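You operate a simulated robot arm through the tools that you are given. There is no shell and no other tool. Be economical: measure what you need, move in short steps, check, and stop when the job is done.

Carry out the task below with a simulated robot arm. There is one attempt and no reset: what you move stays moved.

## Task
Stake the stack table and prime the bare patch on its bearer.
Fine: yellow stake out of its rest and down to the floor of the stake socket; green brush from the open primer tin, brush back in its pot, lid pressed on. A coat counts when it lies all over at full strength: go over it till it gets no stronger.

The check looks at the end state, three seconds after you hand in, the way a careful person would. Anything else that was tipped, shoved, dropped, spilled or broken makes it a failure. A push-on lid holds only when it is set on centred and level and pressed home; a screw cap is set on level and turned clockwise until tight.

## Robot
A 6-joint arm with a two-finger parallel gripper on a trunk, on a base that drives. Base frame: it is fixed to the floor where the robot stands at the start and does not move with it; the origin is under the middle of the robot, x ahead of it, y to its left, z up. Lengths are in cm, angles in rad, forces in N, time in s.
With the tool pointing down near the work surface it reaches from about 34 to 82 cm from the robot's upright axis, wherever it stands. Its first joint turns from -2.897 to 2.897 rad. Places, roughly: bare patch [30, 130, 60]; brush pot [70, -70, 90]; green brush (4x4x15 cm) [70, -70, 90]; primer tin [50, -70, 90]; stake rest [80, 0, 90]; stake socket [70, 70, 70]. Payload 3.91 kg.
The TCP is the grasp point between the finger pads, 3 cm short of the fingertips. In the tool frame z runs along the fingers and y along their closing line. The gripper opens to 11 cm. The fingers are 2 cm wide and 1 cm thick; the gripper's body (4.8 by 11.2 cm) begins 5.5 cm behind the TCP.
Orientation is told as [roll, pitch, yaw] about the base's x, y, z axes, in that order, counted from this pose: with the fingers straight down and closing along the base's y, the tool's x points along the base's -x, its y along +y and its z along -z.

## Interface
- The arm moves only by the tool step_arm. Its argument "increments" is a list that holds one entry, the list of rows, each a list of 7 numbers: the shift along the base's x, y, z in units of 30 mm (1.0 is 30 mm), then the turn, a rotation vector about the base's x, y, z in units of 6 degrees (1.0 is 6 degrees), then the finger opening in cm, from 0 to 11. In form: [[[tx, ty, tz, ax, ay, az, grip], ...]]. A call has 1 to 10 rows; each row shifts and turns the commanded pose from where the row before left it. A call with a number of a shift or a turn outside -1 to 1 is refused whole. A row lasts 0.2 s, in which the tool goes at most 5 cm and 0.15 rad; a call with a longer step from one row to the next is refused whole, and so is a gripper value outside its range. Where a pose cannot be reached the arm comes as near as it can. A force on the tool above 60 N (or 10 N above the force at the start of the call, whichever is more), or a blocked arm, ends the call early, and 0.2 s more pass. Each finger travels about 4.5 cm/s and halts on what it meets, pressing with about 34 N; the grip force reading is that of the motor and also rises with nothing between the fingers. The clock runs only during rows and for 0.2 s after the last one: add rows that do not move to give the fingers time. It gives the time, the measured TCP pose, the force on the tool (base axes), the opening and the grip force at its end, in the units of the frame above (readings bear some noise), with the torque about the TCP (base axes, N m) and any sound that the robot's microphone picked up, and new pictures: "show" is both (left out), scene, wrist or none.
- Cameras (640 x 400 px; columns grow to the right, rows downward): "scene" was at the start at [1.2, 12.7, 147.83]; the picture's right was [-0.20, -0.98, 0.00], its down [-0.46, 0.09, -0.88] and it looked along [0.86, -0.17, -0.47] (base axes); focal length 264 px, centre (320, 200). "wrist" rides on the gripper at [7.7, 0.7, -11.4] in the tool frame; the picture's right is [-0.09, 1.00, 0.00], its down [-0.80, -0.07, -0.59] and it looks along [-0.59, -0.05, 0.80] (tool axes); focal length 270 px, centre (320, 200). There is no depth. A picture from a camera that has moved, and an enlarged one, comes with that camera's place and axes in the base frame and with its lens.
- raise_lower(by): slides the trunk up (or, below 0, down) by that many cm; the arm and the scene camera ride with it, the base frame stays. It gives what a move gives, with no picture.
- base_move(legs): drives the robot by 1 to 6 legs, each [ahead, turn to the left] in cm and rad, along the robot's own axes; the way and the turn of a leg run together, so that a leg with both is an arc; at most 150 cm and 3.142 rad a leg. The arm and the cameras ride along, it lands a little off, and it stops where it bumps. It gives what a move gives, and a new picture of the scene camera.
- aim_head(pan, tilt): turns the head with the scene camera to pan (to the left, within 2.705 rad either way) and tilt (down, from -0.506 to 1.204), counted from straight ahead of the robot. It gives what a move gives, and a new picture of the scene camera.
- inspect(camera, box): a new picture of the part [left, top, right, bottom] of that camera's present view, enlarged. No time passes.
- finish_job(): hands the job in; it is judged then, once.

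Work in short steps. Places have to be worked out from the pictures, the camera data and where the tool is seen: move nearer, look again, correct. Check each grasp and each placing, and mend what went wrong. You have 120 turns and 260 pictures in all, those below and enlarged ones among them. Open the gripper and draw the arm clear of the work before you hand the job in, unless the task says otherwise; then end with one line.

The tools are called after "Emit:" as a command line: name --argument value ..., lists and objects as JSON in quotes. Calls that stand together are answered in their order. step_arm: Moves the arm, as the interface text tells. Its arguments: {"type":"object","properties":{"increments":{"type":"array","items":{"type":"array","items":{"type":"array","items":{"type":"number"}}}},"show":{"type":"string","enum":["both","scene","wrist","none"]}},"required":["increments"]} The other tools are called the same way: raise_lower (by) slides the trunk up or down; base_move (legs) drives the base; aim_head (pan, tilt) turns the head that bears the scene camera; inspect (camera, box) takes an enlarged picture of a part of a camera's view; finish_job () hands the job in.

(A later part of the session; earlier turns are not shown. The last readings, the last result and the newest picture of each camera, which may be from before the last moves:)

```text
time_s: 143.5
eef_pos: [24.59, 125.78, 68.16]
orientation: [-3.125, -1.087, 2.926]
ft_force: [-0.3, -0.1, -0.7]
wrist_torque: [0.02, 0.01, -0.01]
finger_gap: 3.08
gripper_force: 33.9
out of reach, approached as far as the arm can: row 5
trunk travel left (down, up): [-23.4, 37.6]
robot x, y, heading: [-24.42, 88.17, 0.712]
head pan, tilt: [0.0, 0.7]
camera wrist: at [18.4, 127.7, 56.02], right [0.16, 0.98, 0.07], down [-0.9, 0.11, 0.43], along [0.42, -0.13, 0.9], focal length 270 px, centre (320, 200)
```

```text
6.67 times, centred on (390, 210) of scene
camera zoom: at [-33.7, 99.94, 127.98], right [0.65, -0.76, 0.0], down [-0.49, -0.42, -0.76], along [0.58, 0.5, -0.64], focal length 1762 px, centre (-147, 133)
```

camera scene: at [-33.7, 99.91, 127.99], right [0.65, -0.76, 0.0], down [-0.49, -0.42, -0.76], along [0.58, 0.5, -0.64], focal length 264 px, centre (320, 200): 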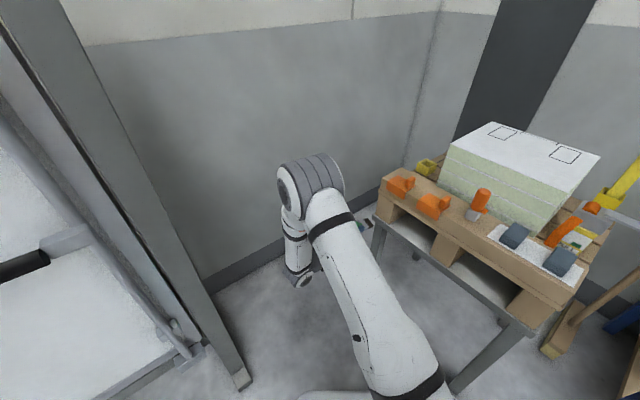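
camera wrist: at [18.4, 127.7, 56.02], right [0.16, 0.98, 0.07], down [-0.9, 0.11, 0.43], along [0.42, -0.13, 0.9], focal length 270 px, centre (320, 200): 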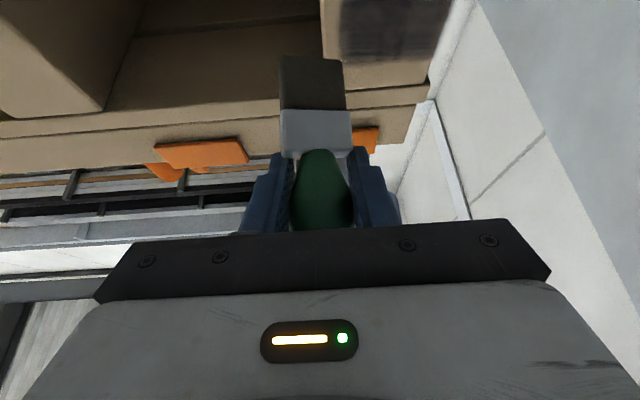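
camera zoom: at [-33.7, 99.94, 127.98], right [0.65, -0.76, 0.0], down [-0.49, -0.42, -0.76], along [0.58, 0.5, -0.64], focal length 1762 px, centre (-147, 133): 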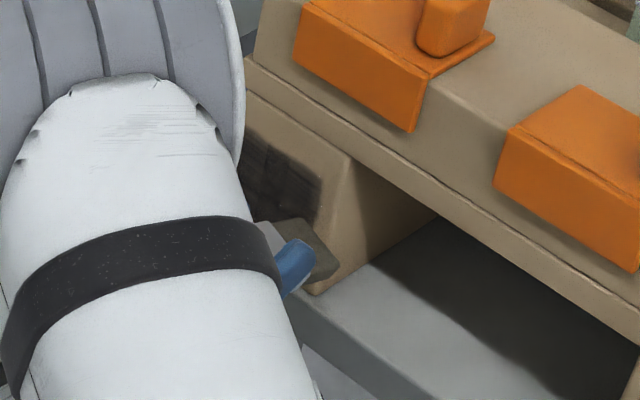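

I lift the tool away to see the whole coat from the scene camera.

Emit:
step_arm --increments '[[[-0.8, -0.5, 0.3, 0.17, 0.84, 0, 1.5], [-0.8, -0.9, 0.3, 0.17, 0.84, 0, 1.5], [-0.5, -1, 0, 0.17, 0.84, 0, 1.5], [0, -1, 0, 0, 0, 0, 1.5], [0, -1, 0, 0, 0, 0, 1.5]]]' --show "none"

Emit:
inspect --camera "scene" --box '[360, 180, 420, 240]'

Emit:
inspect --camera "wrist" --box '[320, 0, 640, 220]'

```text
time_s: 144.7
eef_pos: [22.09, 119.7, 75.88]
orientation: [-3.109, -1.355, 2.906]
ft_force: [0.2, 0.2, -0.8]
wrist_torque: [-0.02, 0.01, -0.01]
finger_gap: 3.06
gripper_force: 33.9
out of reach, approached as far as the arm can: row 1, 2, 3, 4, 5
trunk travel left (down, up): [-23.4, 37.6]
robot x, y, heading: [-24.32, 88.29, 0.706]
head pan, tilt: [0.0, 0.7]
```

```text
6.67 times, centred on (390, 210) of scene
camera zoom: at [-33.69, 99.96, 127.98], right [0.65, -0.76, 0.0], down [-0.49, -0.42, -0.76], along [0.58, 0.5, -0.64], focal length 1762 px, centre (-147, 133)
```

zoom: 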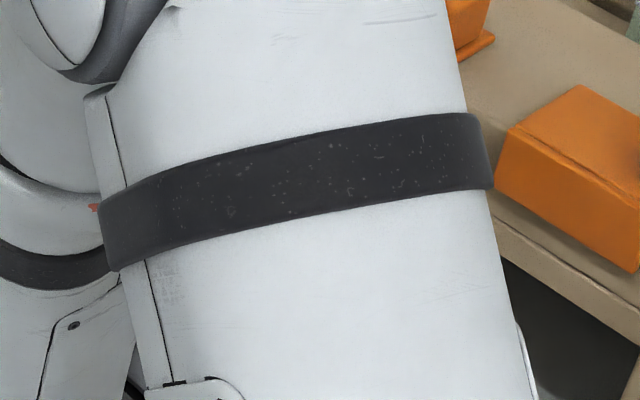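

```text
1.82 times, centred on (480, 110) of wrist
camera zoom: at [12.94, 122.11, 65.93], right [0.18, 0.98, 0.08], down [-0.75, 0.08, 0.66], along [0.64, -0.18, 0.75], focal length 491 px, centre (29, 364)
```

zoom: 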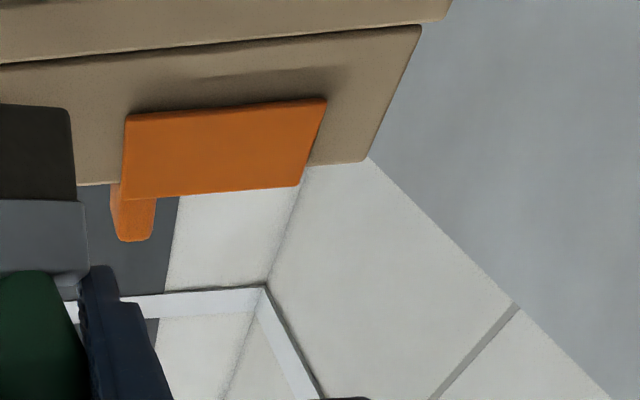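

I return to the earlier straight-on viewing pose (pitch -0.8) to judge the coat.

Emit:
step_arm --increments '[[[-0.6, 0, 0.1, 0, 0, 0, 1.5], [-0.6, 0, 0, 0.19, 0.93, 0, 1.5], [-0.6, 0, 0, 0.19, 0.93, 0, 1.5], [-0.6, 0, 0, 0.19, 0.93, 0, 1.5], [-0.5, 0, 0, 0.19, 0.93, 0, 1.5], [-0.5, 0, 0, 0.19, 0.93, 0, 1.5], [-0.5, 0, 0, 0.19, 0.93, 0, 1.5], [-0.5, 0, 0, 0.19, 0.93, 0, 1.5], [0, 0, -0.3, 0.19, 0.93, 0, 1.5], [0, 0, -0.3, 0.19, 0.93, 0, 1.5]]]' --show "wrist"

Emit:
inspect --camera "wrist" --box '[360, 90, 480, 230]'

```text
time_s: 146.9
eef_pos: [9.35, 119.92, 74.43]
orientation: [0.002, -0.892, -0.196]
ft_force: [0.2, 0.5, -1.0]
wrist_torque: [0.01, 0.02, 0.03]
finger_gap: 3.05
gripper_force: 33.9
out of reach, approached as far as the arm can: row 1
trunk travel left (down, up): [-23.4, 37.6]
robot x, y, heading: [-24.57, 88.17, 0.709]
head pan, tilt: [0.0, 0.7]
camera wrist: at [-3.99, 123.29, 75.61], right [0.25, 0.97, 0.07], down [0.03, -0.08, 1.0], along [0.97, -0.25, -0.04], focal length 270 px, centre (320, 200)
```

wrist: 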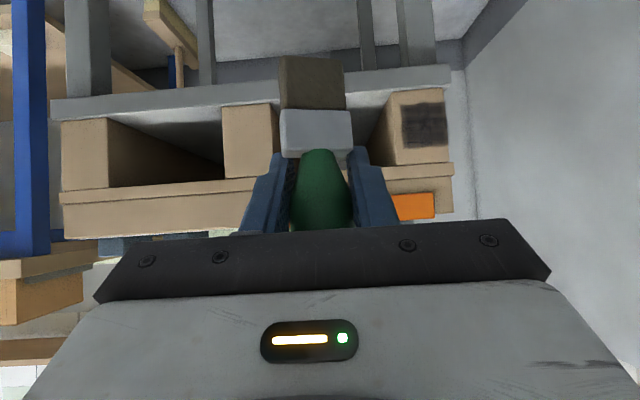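

```text
2.86 times, centred on (420, 160) of wrist
camera zoom: at [-3.99, 123.29, 75.61], right [0.25, 0.97, 0.07], down [0.03, -0.08, 1.0], along [0.97, -0.25, -0.04], focal length 772 px, centre (34, 314)
```

zoom: 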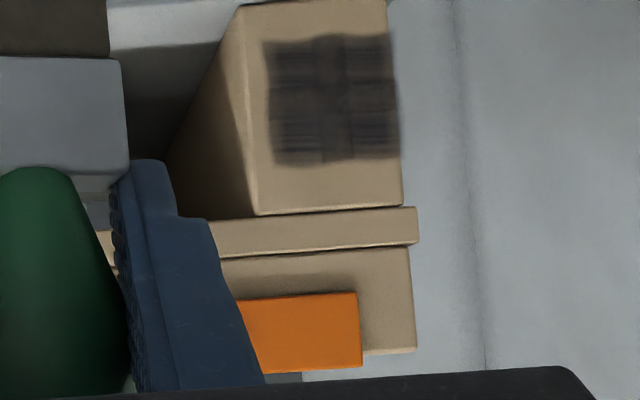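

Straight view: the coat is a 6×6 cm area (z≈61.7–67.8) that stayed put whatever I stroked, so that is the patch, with a darker middle band and paler sides. The bristles look paler too; first I do more passes on the sides.

Emit:
step_arm --increments '[[[0.48, 0.26, -0.165, -0.17, -0.85, 0, 1.5], [0.48, 0.26, -0.165, -0.17, -0.85, 0, 1.5], [0.48, 0.26, -0.165, -0.17, -0.85, 0, 1.5], [0.48, 0.26, -0.165, -0.17, -0.85, 0, 1.5], [0.48, 0.26, -0.165, -0.17, -0.85, 0, 1.5], [0.48, 0.26, -0.165, -0.17, -0.85, 0, 1.5], [0.48, 0.26, -0.165, -0.17, -0.85, 0, 1.5], [0.48, 0.26, -0.165, -0.17, -0.85, 0, 1.5], [0.48, 0.26, -0.165, -0.17, -0.85, 0, 1.5], [0.48, 0.26, -0.165, -0.17, -0.85, 0, 1.5]]]' --show "wrist"

```text
time_s: 149.1
eef_pos: [23.72, 127.7, 69.42]
orientation: [3.142, -1.338, 2.946]
ft_force: [0.6, 0.3, -0.6]
wrist_torque: [-0.02, 0.02, 0.02]
finger_gap: 3.07
gripper_force: 33.8
trunk travel left (down, up): [-23.4, 37.6]
robot x, y, heading: [-24.54, 88.54, 0.706]
head pan, tilt: [0.0, 0.7]
camera wrist: at [14.7, 130.22, 59.34], right [0.17, 0.98, 0.09], down [-0.76, 0.08, 0.64], along [0.62, -0.18, 0.76], focal length 270 px, centre (320, 200)
```

wrist: 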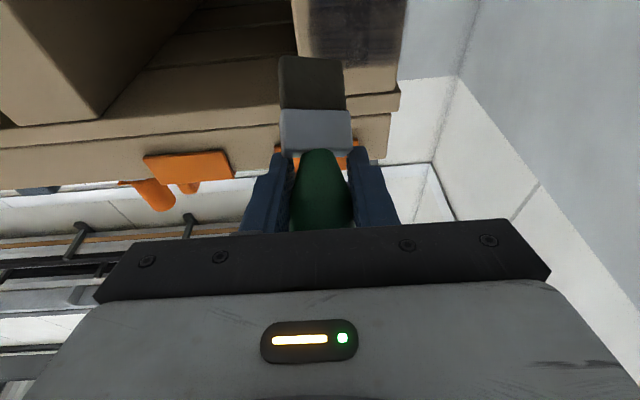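

Advance to contact on the left column and stroke down and up.

Emit:
step_arm --increments '[[[0.5, -0.1, 0, 0, 0, 0, 1.5], [0.4, -0.08, 0, 0, 0, 0, 1.5], [0.15, 0, 0, 0, 0, 0, 1.5], [0, 0, -0.6, 0, 0, 0, 1.5], [0, 0, -0.6, 0, 0, 0, 1.5], [0, 0, -0.6, 0, 0, 0, 1.5]]]' --show "none"

Emit:
step_arm --increments '[[[0, 0, 0.6, 0, 0, 0, 1.5], [0, 0, 0.6, 0, 0, 0, 1.5], [0, 0, 0.6, 0, 0, 0, 1.5], [0, 0, -0.6, 0, 0, 0, 1.5], [0, 0, -0.6, 0, 0, 0, 1.5], [0, 0, -0.6, 0, 0, 0, 1.5]]]' --show "none"

Emit:
inspect --camera "wrist" --box '[220, 0, 420, 150]'

```text
time_s: 150.5
eef_pos: [26.88, 127.23, 63.88]
orientation: [3.135, -1.341, 2.95]
ft_force: [0.8, -0.4, -0.8]
wrist_torque: [-0.04, 0.01, 0.03]
finger_gap: 3.08
gripper_force: 33.6
trunk travel left (down, up): [-23.4, 37.6]
robot x, y, heading: [-24.71, 88.36, 0.71]
head pan, tilt: [0.0, 0.7]
```

```text
time_s: 151.9
eef_pos: [26.97, 127.27, 64.0]
orientation: [3.136, -1.34, 2.951]
ft_force: [-1.2, -0.4, -1.3]
wrist_torque: [-0.01, -0.02, 0.01]
finger_gap: 3.08
gripper_force: 33.9
trunk travel left (down, up): [-23.4, 37.6]
robot x, y, heading: [-24.71, 88.14, 0.705]
head pan, tilt: [0.0, 0.7]
```

```text
2.67 times, centred on (320, 75) of wrist
camera zoom: at [17.9, 129.75, 53.91], right [0.17, 0.98, 0.09], down [-0.76, 0.08, 0.64], along [0.62, -0.18, 0.76], focal length 721 px, centre (320, 533)
```

zoom: 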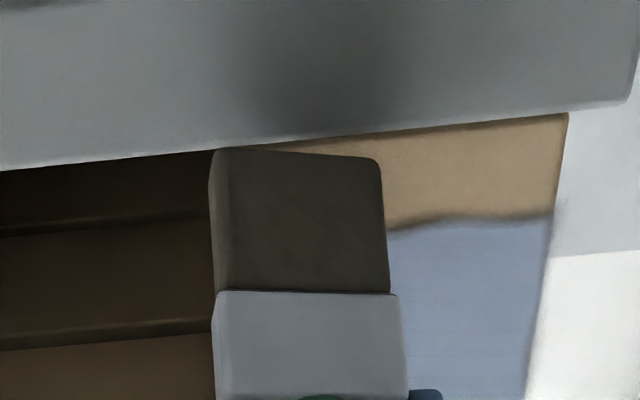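

No contact on this column; on the right the coat now looks an even blue-grey. I press 4 mm further and stroke the left column.

Emit:
step_arm --increments '[[[0.08, -0.02, 0, 0, 0, 0, 1.5], [0.06, -0.01, 0, 0, 0, 0, 1.5], [0, 0, 0, 0, 0, 0, 1.5]]]' --show "none"

Emit:
step_arm --increments '[[[0, 0, 0.5, 0, 0, 0, 1.5], [0, 0, 0.5, 0, 0, 0, 1.5], [0, 0, 0.5, 0, 0, 0, 1.5], [0, 0, 0.4, 0, 0, 0, 1.5]]]' --show "none"

Emit:
inspect --camera "wrist" --box '[220, 0, 420, 150]'

```text
time_s: 152.7
eef_pos: [27.13, 127.18, 64.06]
orientation: [3.141, -1.341, 2.947]
ft_force: [-0.2, -0.6, -1.1]
wrist_torque: [0.03, -0.03, 0.01]
finger_gap: 3.07
gripper_force: 34.2
trunk travel left (down, up): [-23.4, 37.6]
robot x, y, heading: [-24.57, 88.05, 0.708]
head pan, tilt: [0.0, 0.7]
```

```text
time_s: 153.7
eef_pos: [27.28, 127.03, 69.69]
orientation: [-3.14, -1.342, 2.945]
ft_force: [-5.9, 1.5, -1.9]
wrist_torque: [0.03, 0.26, 0.06]
finger_gap: 3.08
gripper_force: 33.8
trunk travel left (down, up): [-23.4, 37.6]
robot x, y, heading: [-24.43, 88.3, 0.711]
head pan, tilt: [0.0, 0.7]
```

```text
2.67 times, centred on (320, 75) of wrist
camera zoom: at [18.26, 129.55, 59.58], right [0.17, 0.98, 0.09], down [-0.76, 0.08, 0.64], along [0.63, -0.18, 0.76], focal length 721 px, centre (320, 533)
```

zoom: 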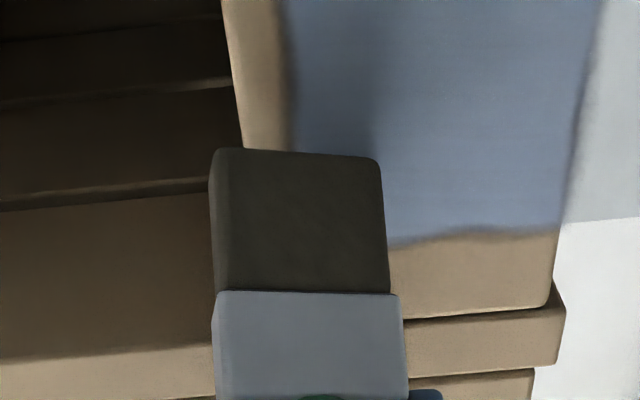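

The whole patch now shows an even blue-grey with a clean outline. I give one more light pass across for certainty and then check again.

Emit:
step_arm --increments '[[[0.04, 0, -0.6, 0, 0, 0, 1.5], [0, 0, -0.6, 0, 0, 0, 1.5], [0, 0, -0.6, 0, 0, 0, 1.5], [0.05, 0.25, 0, 0, 0, 0, 1.5], [0.05, 0.25, 0, 0, 0, 0, 1.5], [0, 0, 0.6, 0, 0, 0, 1.5], [0, 0, 0.6, 0, 0, 0, 1.5], [0, 0, 0.6, 0, 0, 0, 1.5]]]' --show "none"

Emit:
step_arm --increments '[[[0.05, 0.25, 0, 0, 0, 0, 1.5], [0.05, 0.25, 0, 0, 0, 0, 1.5], [0, 0, -0.6, 0, 0, 0, 1.5], [0, 0, -0.6, 0, 0, 0, 1.5], [0, 0, -0.6, 0, 0, 0, 1.5], [-0.5, 0.1, 0.2, 0, 0, 0, 1.5], [-0.5, -0.5, 0.5, 0, 0, 0, 1.5], [0, -0.8, 0.6, 0, 0, 0, 1.5], [0, -0.5, 0.6, 0, 0, 0, 1.5]]]' --show "none"

Emit:
inspect --camera "wrist" --box '[260, 0, 460, 150]'

```text
time_s: 155.5
eef_pos: [27.59, 128.65, 69.71]
orientation: [3.134, -1.339, 2.954]
ft_force: [-3.9, -0.6, 1.1]
wrist_torque: [0.0, 0.01, -0.07]
finger_gap: 3.06
gripper_force: 33.8
trunk travel left (down, up): [-23.4, 37.6]
robot x, y, heading: [-24.22, 88.42, 0.71]
head pan, tilt: [0.0, 0.7]
```

```text
time_s: 157.5
eef_pos: [25.08, 125.12, 69.87]
orientation: [3.138, -1.34, 2.95]
ft_force: [0.3, 0.6, -0.5]
wrist_torque: [0.0, -0.03, -0.02]
finger_gap: 3.06
gripper_force: 33.8
trunk travel left (down, up): [-23.4, 37.6]
robot x, y, heading: [-24.36, 88.24, 0.711]
head pan, tilt: [0.0, 0.7]
```

```text
2.67 times, centred on (360, 75) of wrist
camera zoom: at [15.97, 127.45, 59.66], right [0.17, 0.98, 0.09], down [-0.76, 0.08, 0.64], along [0.62, -0.18, 0.76], focal length 721 px, centre (213, 533)
```

zoom: 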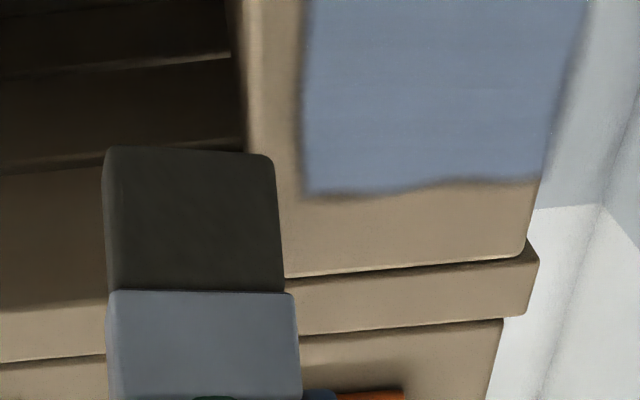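

Uniform. I retract to the straight-on pose for a final check.

Emit:
step_arm --increments '[[[-0.5, -0.2, 0.1, 0, 0, 0, 1.5], [-0.5, -0.2, 0.1, 0.19, 0.93, 0, 1.5], [-0.5, -0.2, 0.1, 0.19, 0.93, 0, 1.5], [-0.5, -0.2, 0.1, 0.19, 0.93, 0, 1.5], [-0.5, -0.2, 0.1, 0.19, 0.93, 0, 1.5], [-0.5, -0.2, 0.1, 0.19, 0.93, 0, 1.5], [-0.5, -0.2, 0.1, 0.19, 0.93, 0, 1.5], [-0.5, -0.2, 0.1, 0.19, 0.93, 0, 1.5], [-0.5, -0.1, 0.1, 0.19, 0.93, 0, 1.5], [-0.5, -0.1, 0.1, 0.19, 0.93, 0, 1.5]]]' --show "wrist"

Emit:
inspect --camera "wrist" --box '[360, 70, 480, 210]'

```text
time_s: 159.7
eef_pos: [9.81, 119.66, 73.03]
orientation: [0.008, -0.904, -0.207]
ft_force: [-0.2, 0.7, -1.0]
wrist_torque: [-0.02, 0.02, -0.01]
finger_gap: 3.05
gripper_force: 34.0
trunk travel left (down, up): [-23.4, 37.6]
robot x, y, heading: [-24.36, 88.15, 0.707]
head pan, tilt: [0.0, 0.7]
camera wrist: at [-3.52, 122.95, 73.99], right [0.25, 0.97, 0.07], down [0.01, -0.08, 1.0], along [0.97, -0.25, -0.03], focal length 270 px, centre (320, 200)
```

wrist: 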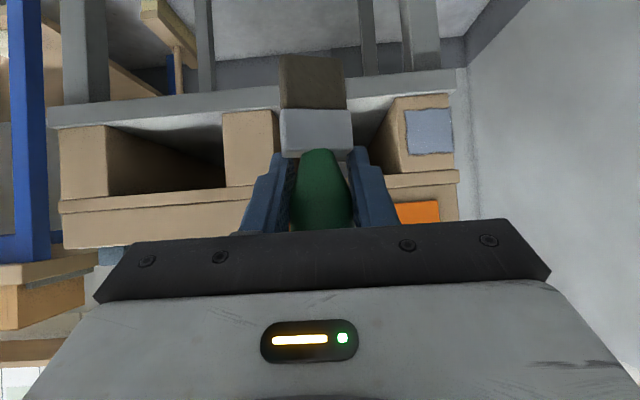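

```text
2.86 times, centred on (420, 140) of wrist
camera zoom: at [-3.52, 122.95, 73.99], right [0.25, 0.97, 0.07], down [0.01, -0.08, 1.0], along [0.97, -0.25, -0.03], focal length 772 px, centre (34, 371)
```

zoom: 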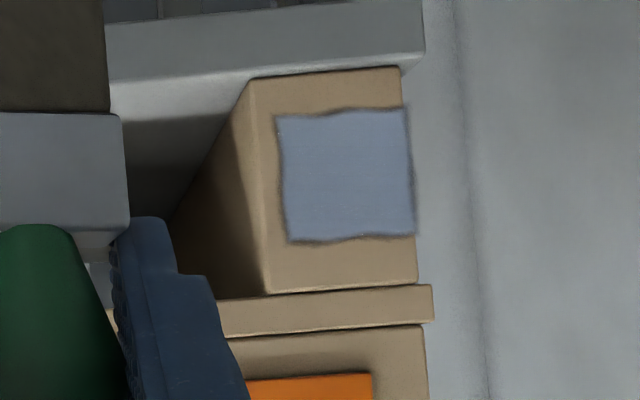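

The patch is fully and evenly primed. Now bring the brush back: raise the trunk, back off, and drive to the previous stand by the tin.

Emit:
raise_lower --by 35

Emit:
base_move --legs '[[-15, 0], [0, -2.279], [100, 0]]'

```text
time_s: 163.1
eef_pos: [9.68, 119.61, 107.94]
orientation: [0.005, -0.907, -0.205]
ft_force: [-0.4, 0.0, -0.6]
wrist_torque: [0.02, -0.01, -0.01]
finger_gap: 3.08
gripper_force: 33.8
trunk travel left (down, up): [-58.4, 2.6]
robot x, y, heading: [-24.47, 88.44, 0.708]
head pan, tilt: [0.0, 0.7]
```

```text
time_s: 167.8
eef_pos: [-0.09, 49.81, 107.88]
orientation: [0.008, -0.903, -1.622]
ft_force: [0.7, -0.6, -0.6]
wrist_torque: [0.03, 0.02, 0.06]
finger_gap: 3.07
gripper_force: 34.4
trunk travel left (down, up): [-58.4, 2.6]
robot x, y, heading: [-35.03, 80.85, -0.662]
head pan, tilt: [0.0, 0.7]
stopped in leg 2: the robot was blocked; the commanded pose is now the measured one
camera scene: at [-25.04, 91.99, 163.01], right [-0.61, -0.79, 0.0], down [-0.51, 0.4, -0.76], along [0.6, -0.47, -0.64], focal length 264 px, centre (320, 200)
```

scene: 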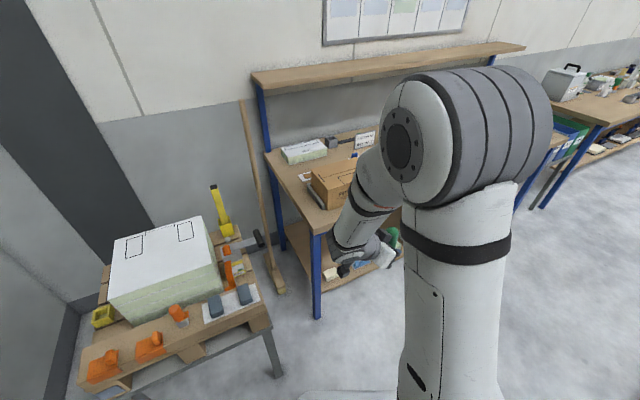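

The turn was blocked partway with no force on the tool. I look around the base to see what it met.

Emit:
aim_head --pan -1.6 --tilt 1.0

Emit:
aim_head --pan 2.0 --tilt 1.0

Emit:
aim_head --pan 0.3 --tilt 1.15

```text
time_s: 169.5
eef_pos: [-0.18, 49.9, 107.94]
orientation: [0.007, -0.906, -1.623]
ft_force: [-0.4, -0.6, -0.7]
wrist_torque: [0.01, 0.01, -0.04]
finger_gap: 3.05
gripper_force: 34.0
trunk travel left (down, up): [-58.4, 2.6]
robot x, y, heading: [-34.79, 81.25, -0.665]
head pan, tilt: [-1.6, 1.0]
camera scene: at [-36.11, 92.07, 160.65], right [-0.77, 0.64, 0.0], down [0.54, 0.65, -0.54], along [-0.34, -0.42, -0.84], focal length 264 px, centre (320, 200)
```

scene: 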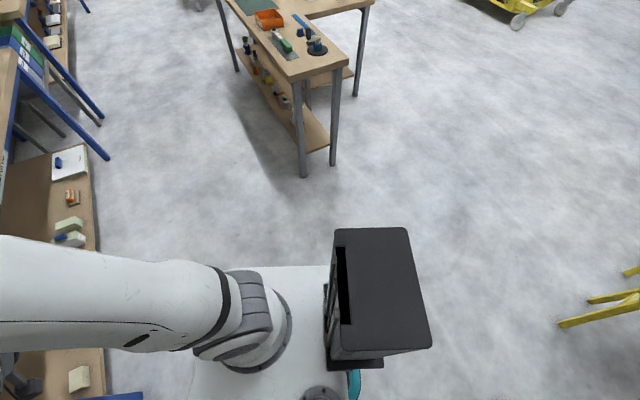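

```text
time_s: 172.5
eef_pos: [-0.16, 49.98, 107.93]
orientation: [0.007, -0.906, -1.622]
ft_force: [-0.3, -0.7, -0.7]
wrist_torque: [0.01, 0.0, -0.03]
finger_gap: 3.1
gripper_force: 33.9
trunk travel left (down, up): [-58.4, 2.6]
robot x, y, heading: [-35.04, 81.06, -0.663]
head pan, tilt: [2.0, 1.0]
camera scene: at [-30.07, 104.22, 160.65], right [0.97, -0.23, 0.0], down [-0.19, -0.82, -0.54], along [0.12, 0.53, -0.84], focal length 264 px, centre (320, 200)
```

scene: 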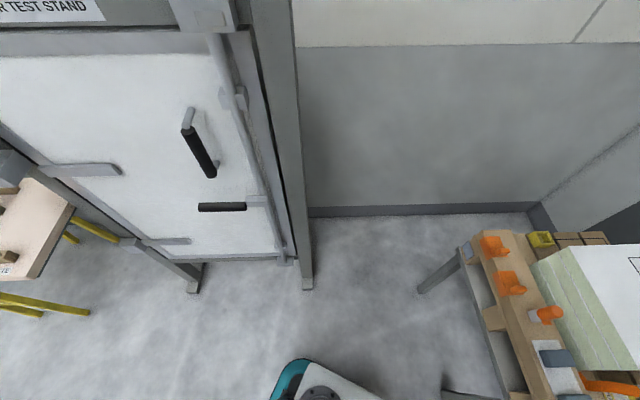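

```text
time_s: 174.2
eef_pos: [0.04, 49.93, 107.98]
orientation: [0.008, -0.906, -1.622]
ft_force: [-1.0, 0.2, -0.7]
wrist_torque: [0.02, -0.03, 0.01]
finger_gap: 3.07
gripper_force: 33.9
trunk travel left (down, up): [-58.4, 2.6]
robot x, y, heading: [-34.93, 81.15, -0.66]
head pan, tilt: [0.3, 1.15]
camera scene: at [-26.1, 95.34, 159.67], right [-0.35, -0.94, 0.0], down [-0.85, 0.32, -0.41], along [0.38, -0.14, -0.91], focal length 264 px, centre (320, 200)
```

scene: 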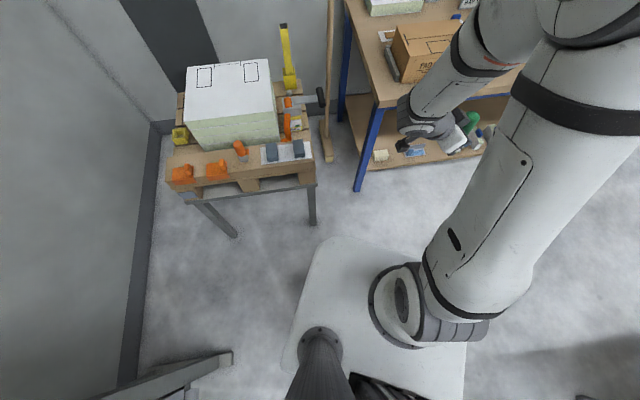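

Nothing evident touches the base. I retry the turn in a smaller leg.

Emit:
base_move --legs '[[0, -0.3]]'

```text
time_s: 175.6
eef_pos: [-10.68, 41.25, 107.88]
orientation: [0.008, -0.906, -1.915]
ft_force: [-0.2, -0.1, -1.2]
wrist_torque: [-0.01, 0.03, 0.0]
finger_gap: 3.07
gripper_force: 33.9
trunk travel left (down, up): [-58.4, 2.6]
robot x, y, heading: [-34.24, 81.54, -0.943]
head pan, tilt: [0.3, 1.15]
camera scene: at [-21.91, 92.63, 159.68], right [-0.6, -0.8, 0.0], down [-0.73, 0.55, -0.41], along [0.33, -0.24, -0.91], focal length 264 px, centre (320, 200)
```

scene: 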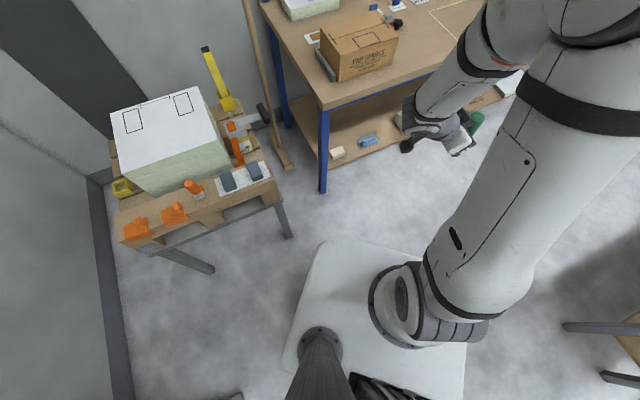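

The turn works now. Continue turning and drive along.

Emit:
base_move --legs '[[0, -0.63], [70, 0], [69, 0]]'

```text
time_s: 184.4
eef_pos: [-38.01, -102.42, 107.96]
orientation: [0.007, -0.906, -2.524]
ft_force: [0.1, 0.1, 0.1]
wrist_torque: [-0.01, 0.04, 0.01]
finger_gap: 3.04
gripper_force: 33.6
trunk travel left (down, up): [-58.4, 2.6]
robot x, y, heading: [-34.74, -55.77, -1.556]
head pan, tilt: [0.3, 1.15]
camera scene: at [-17.67, -53.93, 159.67], right [-0.95, -0.31, 0.0], down [-0.28, 0.87, -0.41], along [0.13, -0.39, -0.91], focal length 264 px, centre (320, 200)
```

scene: 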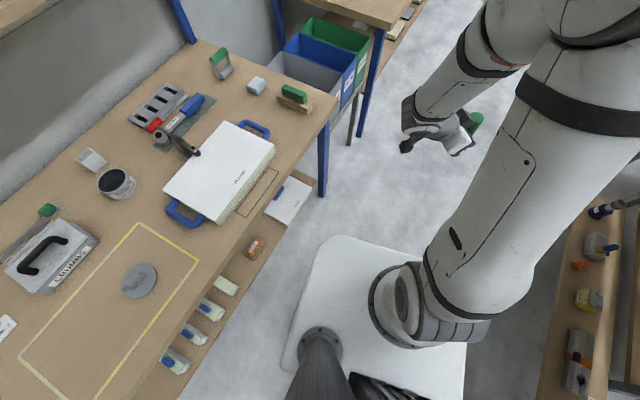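

Turn to face the bench and move in to the former stand.

Emit:
base_move --legs '[[0, 0.7], [0, 0.686], [21, 0]]'

Emit:
aim_head --pan 0.0 --tilt 0.6

```text
time_s: 189.8
eef_pos: [31.37, -71.22, 107.91]
orientation: [0.006, -0.905, -1.131]
ft_force: [0.3, 0.4, -1.5]
wrist_torque: [-0.04, 0.04, 0.0]
finger_gap: 3.05
gripper_force: 34.3
trunk travel left (down, up): [-58.4, 2.6]
robot x, y, heading: [-14.12, -60.77, -0.155]
head pan, tilt: [0.3, 1.15]
camera scene: at [-13.25, -44.28, 159.68], right [0.14, -0.99, 0.0], down [-0.9, -0.13, -0.41], along [0.4, 0.06, -0.91], focal length 264 px, centre (320, 200)
```

scene: 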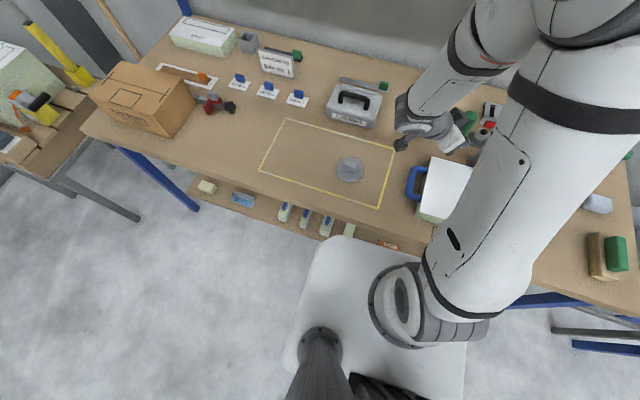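

```text
time_s: 190.7
eef_pos: [31.24, -71.38, 107.93]
orientation: [0.008, -0.907, -1.133]
ft_force: [-0.1, 0.3, -1.1]
wrist_torque: [-0.01, 0.0, 0.05]
finger_gap: 3.09
gripper_force: 33.9
trunk travel left (down, up): [-58.4, 2.6]
robot x, y, heading: [-14.54, -61.1, -0.153]
head pan, tilt: [0.0, 0.6]
camera scene: at [-10.64, -46.48, 163.84], right [-0.16, -0.99, 0.0], down [-0.56, 0.09, -0.82], along [0.81, -0.13, -0.57], focal length 264 px, centre (320, 200)
```

scene: 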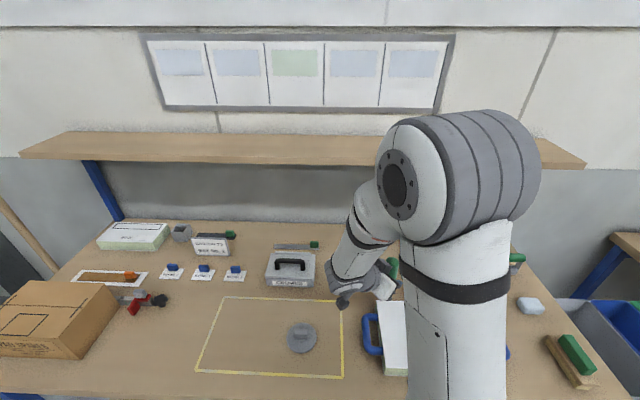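

I turn the tool back to the original grip orientation (yaw -0.17, pitch -0.6) in front of the pot.

Emit:
step_arm --increments '[[[0.4, 0, 0.1, 0, 0, 0.92, 1.5], [0.4, 0, 0.1, 0, 0, 0.92, 1.5], [0.4, 0, 0.1, 0, 0, 0.92, 1.5], [0.4, 0, 0.1, 0, 0, 0.92, 1.5], [0.4, 0, 0, 0, 0, 0.92, 1.5], [0.5, 0, 0, 0, 0, 0.92, 1.5], [0.6, 0, 0, 0, 0, 0.92, 1.5], [0.6, 0, 0, 0, 0, 0.92, 1.5], [0.6, 0, 0, 0, 0, 0.92, 1.5], [0.6, 0, 0, 0, 0, 0.92, 1.5]]]' --show "none"

Emit:
step_arm --increments '[[[0, 0, 0, 0.046, 0.735, -0.06, 1.5], [0, 0, 0, 0.046, 0.735, -0.06, 1.5], [0, 0, 0, 0.046, 0.735, -0.06, 1.5], [0, 0, 0, 0.046, 0.735, -0.06, 1.5], [0, 0, 0, 0, 0, 0, 1.5]]]'

```text
time_s: 192.9
eef_pos: [45.27, -68.22, 108.88]
orientation: [-0.002, -0.902, -0.217]
ft_force: [0.4, 0.3, -0.1]
wrist_torque: [-0.02, -0.02, 0.01]
finger_gap: 3.09
gripper_force: 34.8
out of reach, approached as far as the arm can: row 9, 10
trunk travel left (down, up): [-58.4, 2.6]
robot x, y, heading: [-14.17, -60.92, -0.157]
head pan, tilt: [0.0, 0.6]
```

```text
time_s: 194.1
eef_pos: [45.25, -68.32, 108.67]
orientation: [-0.064, -0.627, -0.201]
ft_force: [0.8, 0.5, -0.4]
wrist_torque: [0.02, 0.0, 0.02]
finger_gap: 3.1
gripper_force: 34.1
trunk travel left (down, up): [-58.4, 2.6]
robot x, y, heading: [-14.09, -60.48, -0.164]
head pan, tilt: [0.0, 0.6]
camera scene: at [-10.63, -46.49, 163.85], right [-0.16, -0.99, 0.0], down [-0.56, 0.09, -0.82], along [0.81, -0.13, -0.57], focal length 264 px, centre (320, 200)
camera wrist: at [32.91, -64.36, 113.46], right [0.31, 0.95, 0.0], down [0.28, -0.09, 0.95], along [0.91, -0.29, -0.3], focal length 270 px, centre (320, 200)
```

scene: 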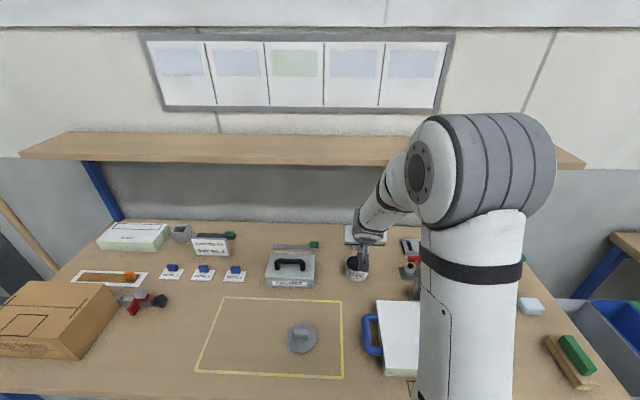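
wrist: 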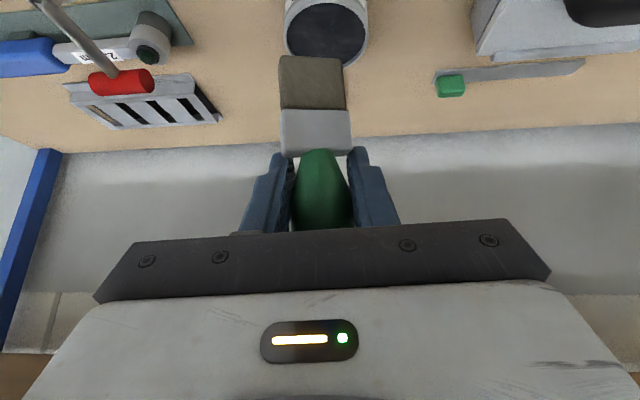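

Small orientation fix, then carry the brush over the pot at (65.3,-74.8).

Emit:
step_arm --increments '[[[0.6, -0.2, 0, 0.28, 0.22, 0.43, 1.5], [0.9, -0.3, -0.2, 0, 0, 0, 1.5], [0.9, -0.3, -0.3, 0, 0, 0, 1.5], [0.9, -0.3, -0.3, 0, 0, 0, 1.5], [0.9, -0.3, -0.4, 0, 0, 0, 1.5], [0.9, -0.3, -0.4, 0, 0, 0, 1.5], [0.9, -0.3, 0, 0, 0, 0, 1.5], [0.65, -0.1, 0, 0, 0, 0, 1.5], [0, 0, 0, 0, 0, 0, 1.5]]]'

Emit:
inspect --camera "scene" --box '[320, 200, 400, 280]'

```text
time_s: 196.1
eef_pos: [64.15, -74.49, 103.81]
orientation: [-0.034, -0.568, -0.17]
ft_force: [0.4, 0.1, -0.6]
wrist_torque: [0.0, 0.0, 0.02]
finger_gap: 3.1
gripper_force: 34.4
out of reach, approached as far as the arm can: row 1
trunk travel left (down, up): [-58.4, 2.6]
robot x, y, heading: [-14.1, -60.99, -0.158]
head pan, tilt: [0.0, 0.6]
camera scene: at [-10.63, -46.49, 163.85], right [-0.16, -0.99, 0.0], down [-0.56, 0.09, -0.82], along [0.81, -0.13, -0.57], focal length 264 px, centre (320, 200)
camera wrist: at [51.94, -71.34, 109.3], right [0.26, 0.97, 0.02], down [0.34, -0.11, 0.93], along [0.9, -0.24, -0.36], focal length 270 px, centre (320, 200)
```

scene: 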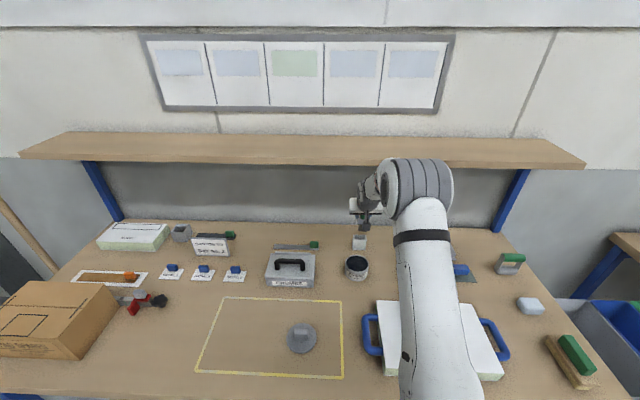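
wrist: 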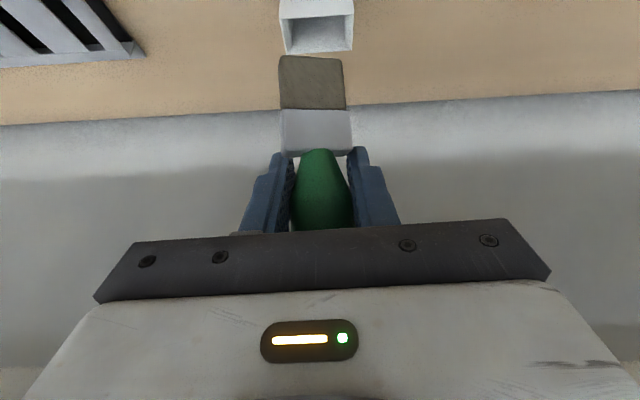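

```text
5.00 times, centred on (360, 240) of scene
camera zoom: at [-10.63, -46.49, 163.85], right [-0.16, -0.99, 0.0], down [-0.56, 0.09, -0.82], along [0.81, -0.13, -0.57], focal length 1322 px, centre (120, 0)
```

zoom: 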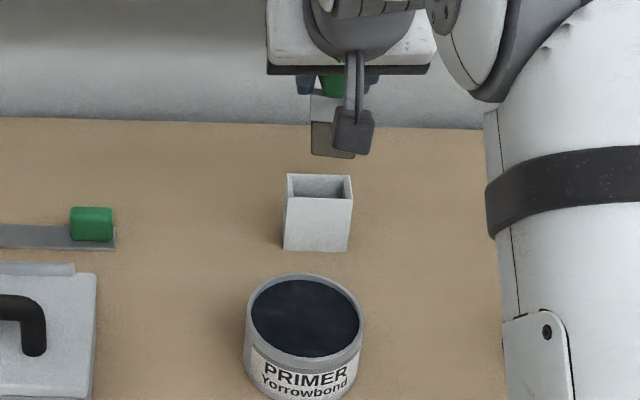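

Pot opening is centred at (65.5,-75.0); the brush needs +1.1 cm in x and a hair of pitch. I align and lower into the pot.

Emit:
step_arm --increments '[[[0.37, 0.02, 0, -0.05, -0.29, 0, 1.5], [0, 0, 0, 0, 0, 0, 1.5], [0, 0, -0.5, 0, 0, 0, 1.5], [0, 0, -0.4, 0, 0, 0, 1.5], [0, 0, 0, 0, 0, 0, 1.5]]]' --show "wrist"

Emit:
inspect --camera "scene" --box '[330, 210, 390, 270]'

```text
time_s: 197.3
eef_pos: [65.25, -74.42, 101.14]
orientation: [-0.033, -0.601, -0.17]
ft_force: [0.0, 0.0, -0.9]
wrist_torque: [0.01, 0.0, -0.03]
finger_gap: 3.08
gripper_force: 33.4
trunk travel left (down, up): [-58.4, 2.6]
robot x, y, heading: [-14.63, -61.0, -0.162]
head pan, tilt: [0.0, 0.6]
camera wrist: at [52.88, -71.16, 106.16], right [0.26, 0.97, 0.02], down [0.31, -0.11, 0.94], along [0.91, -0.24, -0.33], focal length 270 px, centre (320, 200)
```

wrist: 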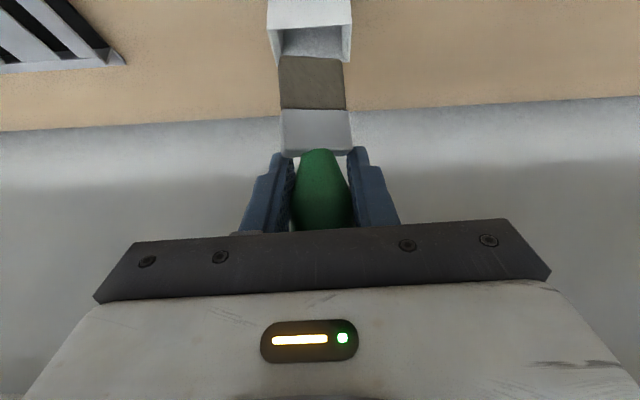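

```text
6.67 times, centred on (360, 240) of scene
camera zoom: at [-10.61, -46.5, 163.85], right [-0.16, -0.99, 0.0], down [-0.56, 0.09, -0.82], along [0.81, -0.13, -0.57], focal length 1762 px, centre (53, -67)
```

zoom: 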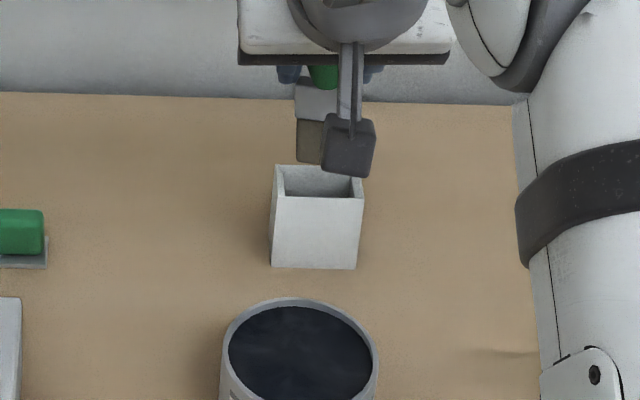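

Laterally centred; the bristle front is close to the pot's near wall, so I shift +0.5 cm in x and lower in.

Emit:
step_arm --increments '[[[0.16, 0, 0, 0, 0, 0, 1.5], [0, 0, -0.4, 0, 0, 0, 1.5], [0, 0, -0.3, 0, 0, 0, 1.5], [0, 0, -0.2, 0, 0, 0, 1.5], [0, 0, 0, 0, 0, 0, 1.5]]]' --show "wrist"

Emit:
inspect --camera "scene" --box '[330, 210, 390, 270]'

```text
time_s: 198.5
eef_pos: [65.65, -74.21, 98.47]
orientation: [-0.035, -0.601, -0.172]
ft_force: [-0.1, 0.9, -0.9]
wrist_torque: [0.01, 0.04, -0.04]
finger_gap: 3.07
gripper_force: 34.3
trunk travel left (down, up): [-58.4, 2.6]
robot x, y, heading: [-14.29, -60.58, -0.158]
head pan, tilt: [0.0, 0.6]
camera wrist: at [53.33, -70.97, 103.56], right [0.26, 0.97, 0.02], down [0.31, -0.11, 0.94], along [0.91, -0.24, -0.33], focal length 270 px, centre (320, 200)
```

wrist: 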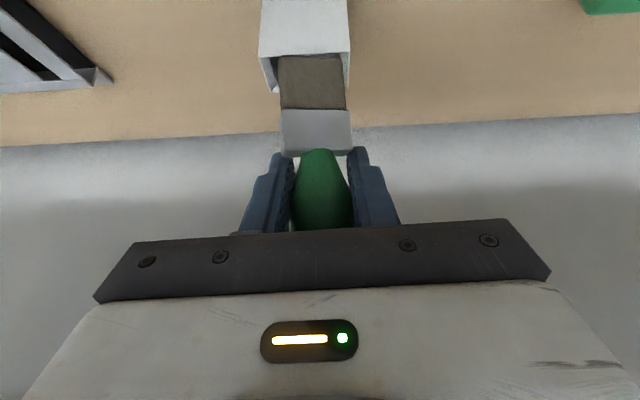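

```text
6.67 times, centred on (360, 240) of scene
camera zoom: at [-10.61, -46.49, 163.85], right [-0.16, -0.99, 0.0], down [-0.56, 0.09, -0.82], along [0.81, -0.13, -0.57], focal length 1762 px, centre (53, -67)
```

zoom: 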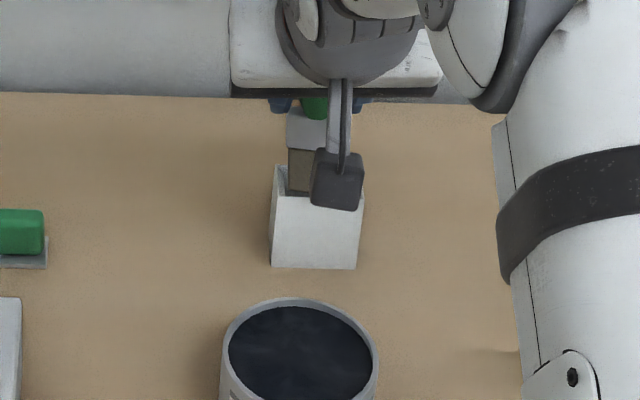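

Entering; shift -0.2 cm in y to centre and lower on, watching the forces.

Emit:
step_arm --increments '[[[0, -0.08, 0, 0, 0, 0, 1.5], [0, 0, -0.3, 0, 0, 0, 1.5], [0, 0, -0.3, 0, 0, 0, 1.5], [0, 0, 0, 0, 0, 0, 1.5]]]' --show "wrist"

Emit:
step_arm --increments '[[[0, 0, -0.25, 0, 0, 0, 1.5], [0, 0, -0.25, 0, 0, 0, 1.5], [0, 0, 0, 0, 0, 0, 1.5]]]' --show "wrist"

```text
time_s: 199.5
eef_pos: [65.99, -74.66, 97.48]
orientation: [-0.033, -0.614, -0.174]
ft_force: [12.7, -1.1, 33.4]
wrist_torque: [0.52, -0.36, -0.16]
finger_gap: 3.12
gripper_force: 33.9
trunk travel left (down, up): [-58.4, 2.6]
robot x, y, heading: [-14.11, -61.29, -0.162]
head pan, tilt: [0.0, 0.6]
camera wrist: at [53.53, -71.47, 102.32], right [0.26, 0.97, 0.02], down [0.3, -0.1, 0.95], along [0.92, -0.24, -0.31], focal length 270 px, centre (320, 200)
```

wrist: 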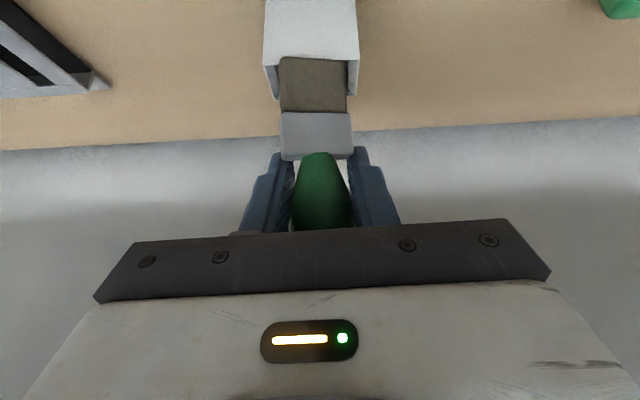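

```text
time_s: 200.3
eef_pos: [66.1, -74.83, 96.7]
orientation: [-0.032, -0.629, -0.174]
ft_force: [17.7, -9.6, 52.5]
wrist_torque: [0.35, -0.23, -0.13]
finger_gap: 3.24
gripper_force: 33.7
trunk travel left (down, up): [-58.4, 2.6]
robot x, y, heading: [-13.71, -60.89, -0.161]
head pan, tilt: [0.0, 0.6]
camera wrist: at [53.68, -71.59, 101.4], right [0.26, 0.97, 0.03], down [0.28, -0.1, 0.95], along [0.92, -0.24, -0.3], focal length 270 px, centre (320, 200)
```

wrist: 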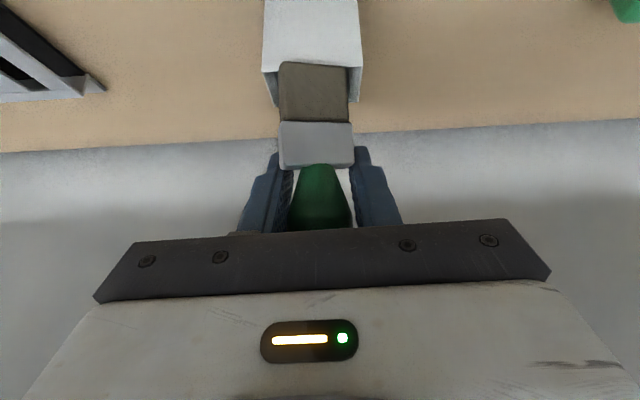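

It is bearing on the pot's near wall. I raise 1.5 cm, look, and shift forward.

Emit:
step_arm --increments '[[[0, 0, 0.4, 0, 0, 0, 1.5], [0, 0, 0.4, 0, 0, 0, 1.5], [0.1, 0, 0, 0, 0, 0, 1.5], [0, 0, 0, 0, 0, 0, 1.5]]]' --show "wrist"

Emit:
inspect --camera "scene" --box '[330, 210, 390, 270]'

Emit:
inspect --camera "wrist" --box '[240, 0, 390, 120]'

```text
time_s: 201.3
eef_pos: [66.22, -74.44, 97.6]
orientation: [-0.036, -0.599, -0.17]
ft_force: [-0.2, -0.4, -0.5]
wrist_torque: [0.0, -0.02, -0.01]
finger_gap: 3.07
gripper_force: 33.6
trunk travel left (down, up): [-58.4, 2.6]
robot x, y, heading: [-14.24, -61.26, -0.16]
head pan, tilt: [0.0, 0.6]
camera wrist: at [53.73, -71.33, 102.67], right [0.26, 0.97, 0.02], down [0.31, -0.11, 0.94], along [0.91, -0.24, -0.33], focal length 270 px, centre (320, 200)
```

wrist: 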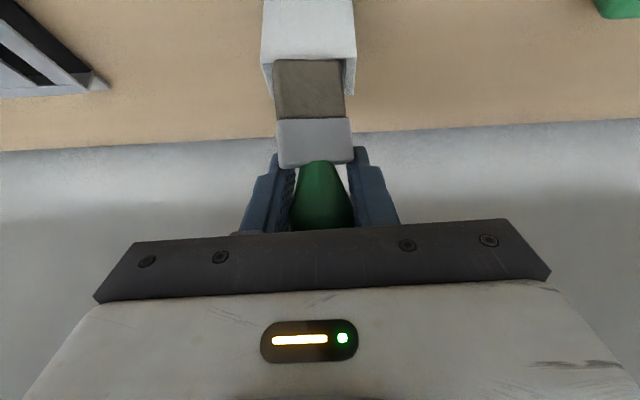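

```text
6.67 times, centred on (360, 240) of scene
camera zoom: at [-10.6, -46.5, 163.83], right [-0.16, -0.99, 0.0], down [-0.56, 0.09, -0.82], along [0.81, -0.13, -0.57], focal length 1762 px, centre (53, -67)
```

zoom: 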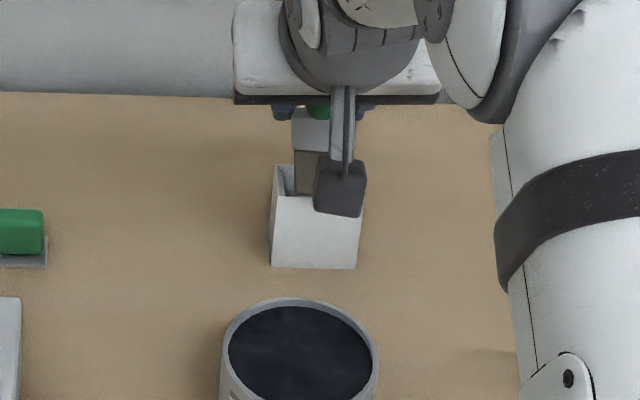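

```text
3.33 times, centred on (315, 60) of wrist
camera zoom: at [53.73, -71.33, 102.67], right [0.26, 0.97, 0.02], down [0.31, -0.11, 0.94], along [0.91, -0.24, -0.33], focal length 901 px, centre (337, 667)
```

zoom: 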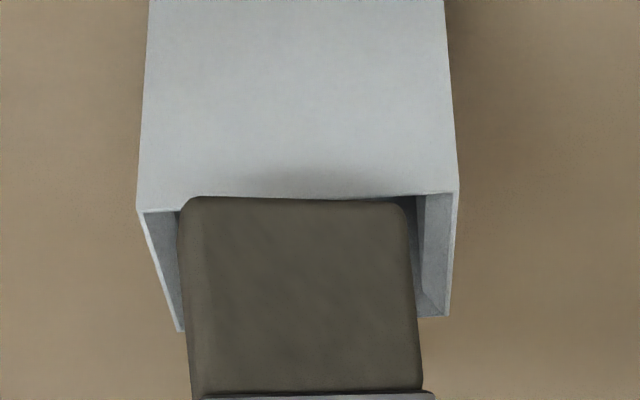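

The brush leans slightly toward the robot in the grip, putting its front over the near wall. I raise a little, tilt the tool -0.08 rad and shift +0.5 in x.

Emit:
step_arm --increments '[[[0, 0, 0.2, 0, 0, 0, 1.5], [0.17, -0.02, 0, -0.13, -0.78, 0, 1.5], [0, 0, 0, 0, 0, 0, 1.5]]]' --show "none"

Emit:
inspect --camera "wrist" --box '[240, 0, 390, 120]'

Emit:
inspect --camera "scene" --box '[340, 215, 380, 255]'

```text
time_s: 202.1
eef_pos: [66.67, -74.69, 98.3]
orientation: [-0.034, -0.685, -0.173]
ft_force: [0.2, 0.6, -1.2]
wrist_torque: [-0.02, 0.0, 0.03]
finger_gap: 3.06
gripper_force: 34.0
trunk travel left (down, up): [-58.4, 2.6]
robot x, y, heading: [-13.91, -60.27, -0.16]
head pan, tilt: [0.0, 0.6]
```

```text
3.33 times, centred on (315, 60) of wrist
camera zoom: at [53.9, -71.37, 102.23], right [0.26, 0.97, 0.03], down [0.23, -0.09, 0.97], along [0.94, -0.24, -0.25], focal length 901 px, centre (337, 667)
```

zoom: 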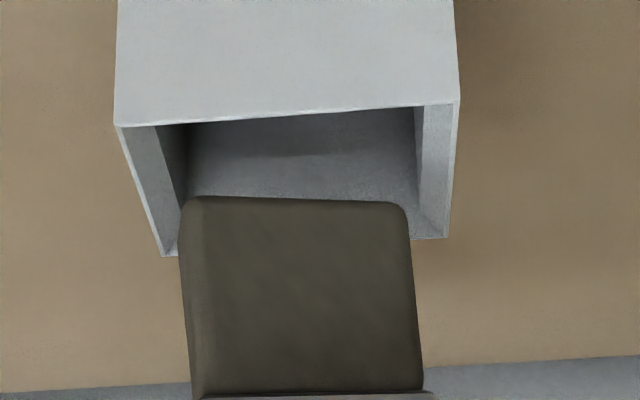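

```text
10.00 times, centred on (360, 235) of scene
camera zoom: at [-10.6, -46.5, 163.85], right [-0.16, -0.99, 0.0], down [-0.56, 0.09, -0.82], along [0.81, -0.13, -0.57], focal length 2644 px, centre (-80, -150)
```

zoom: 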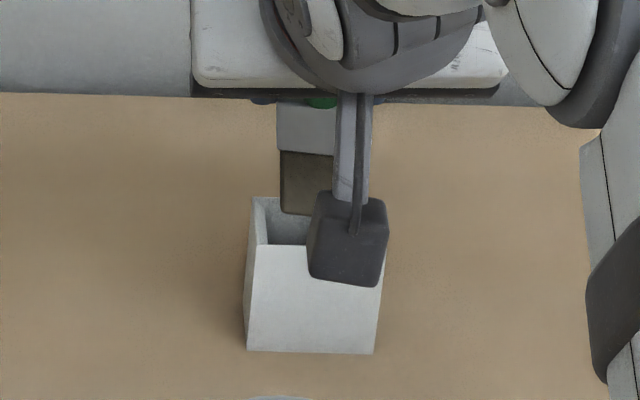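

I judge the bristle bottom at z≈92.4 with its front just inside the near wall. Shift +0.25 in x and lower gently.

Emit:
step_arm --increments '[[[0.08, -0.02, 0, 0, 0, 0, 1.5], [0, 0, -0.25, 0, 0, 0, 1.5], [0, 0, -0.25, 0, 0, 0, 1.5], [0, 0, 0, 0, 0, 0, 1.5]]]' --show "none"

Emit:
inspect --camera "wrist" --box '[240, 0, 390, 120]'

```text
time_s: 203.1
eef_pos: [66.86, -74.74, 96.67]
orientation: [-0.032, -0.685, -0.173]
ft_force: [0.9, -1.4, 2.1]
wrist_torque: [-0.03, 0.02, 0.03]
finger_gap: 3.07
gripper_force: 33.8
trunk travel left (down, up): [-58.4, 2.6]
robot x, y, heading: [-13.94, -60.72, -0.16]
head pan, tilt: [0.0, 0.6]
```

```text
3.33 times, centred on (315, 60) of wrist
camera zoom: at [54.15, -71.51, 100.68], right [0.26, 0.97, 0.03], down [0.23, -0.09, 0.97], along [0.94, -0.24, -0.25], focal length 901 px, centre (337, 667)
```

zoom: 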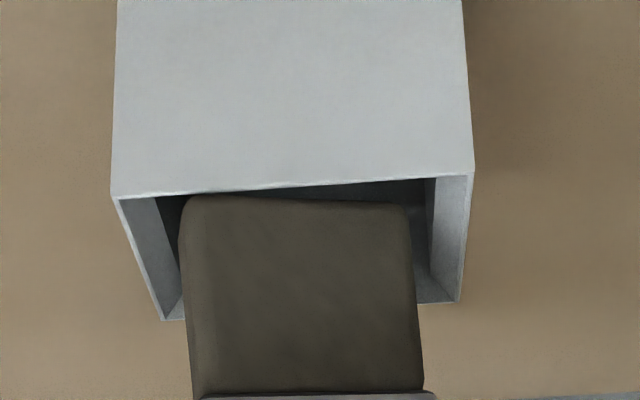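

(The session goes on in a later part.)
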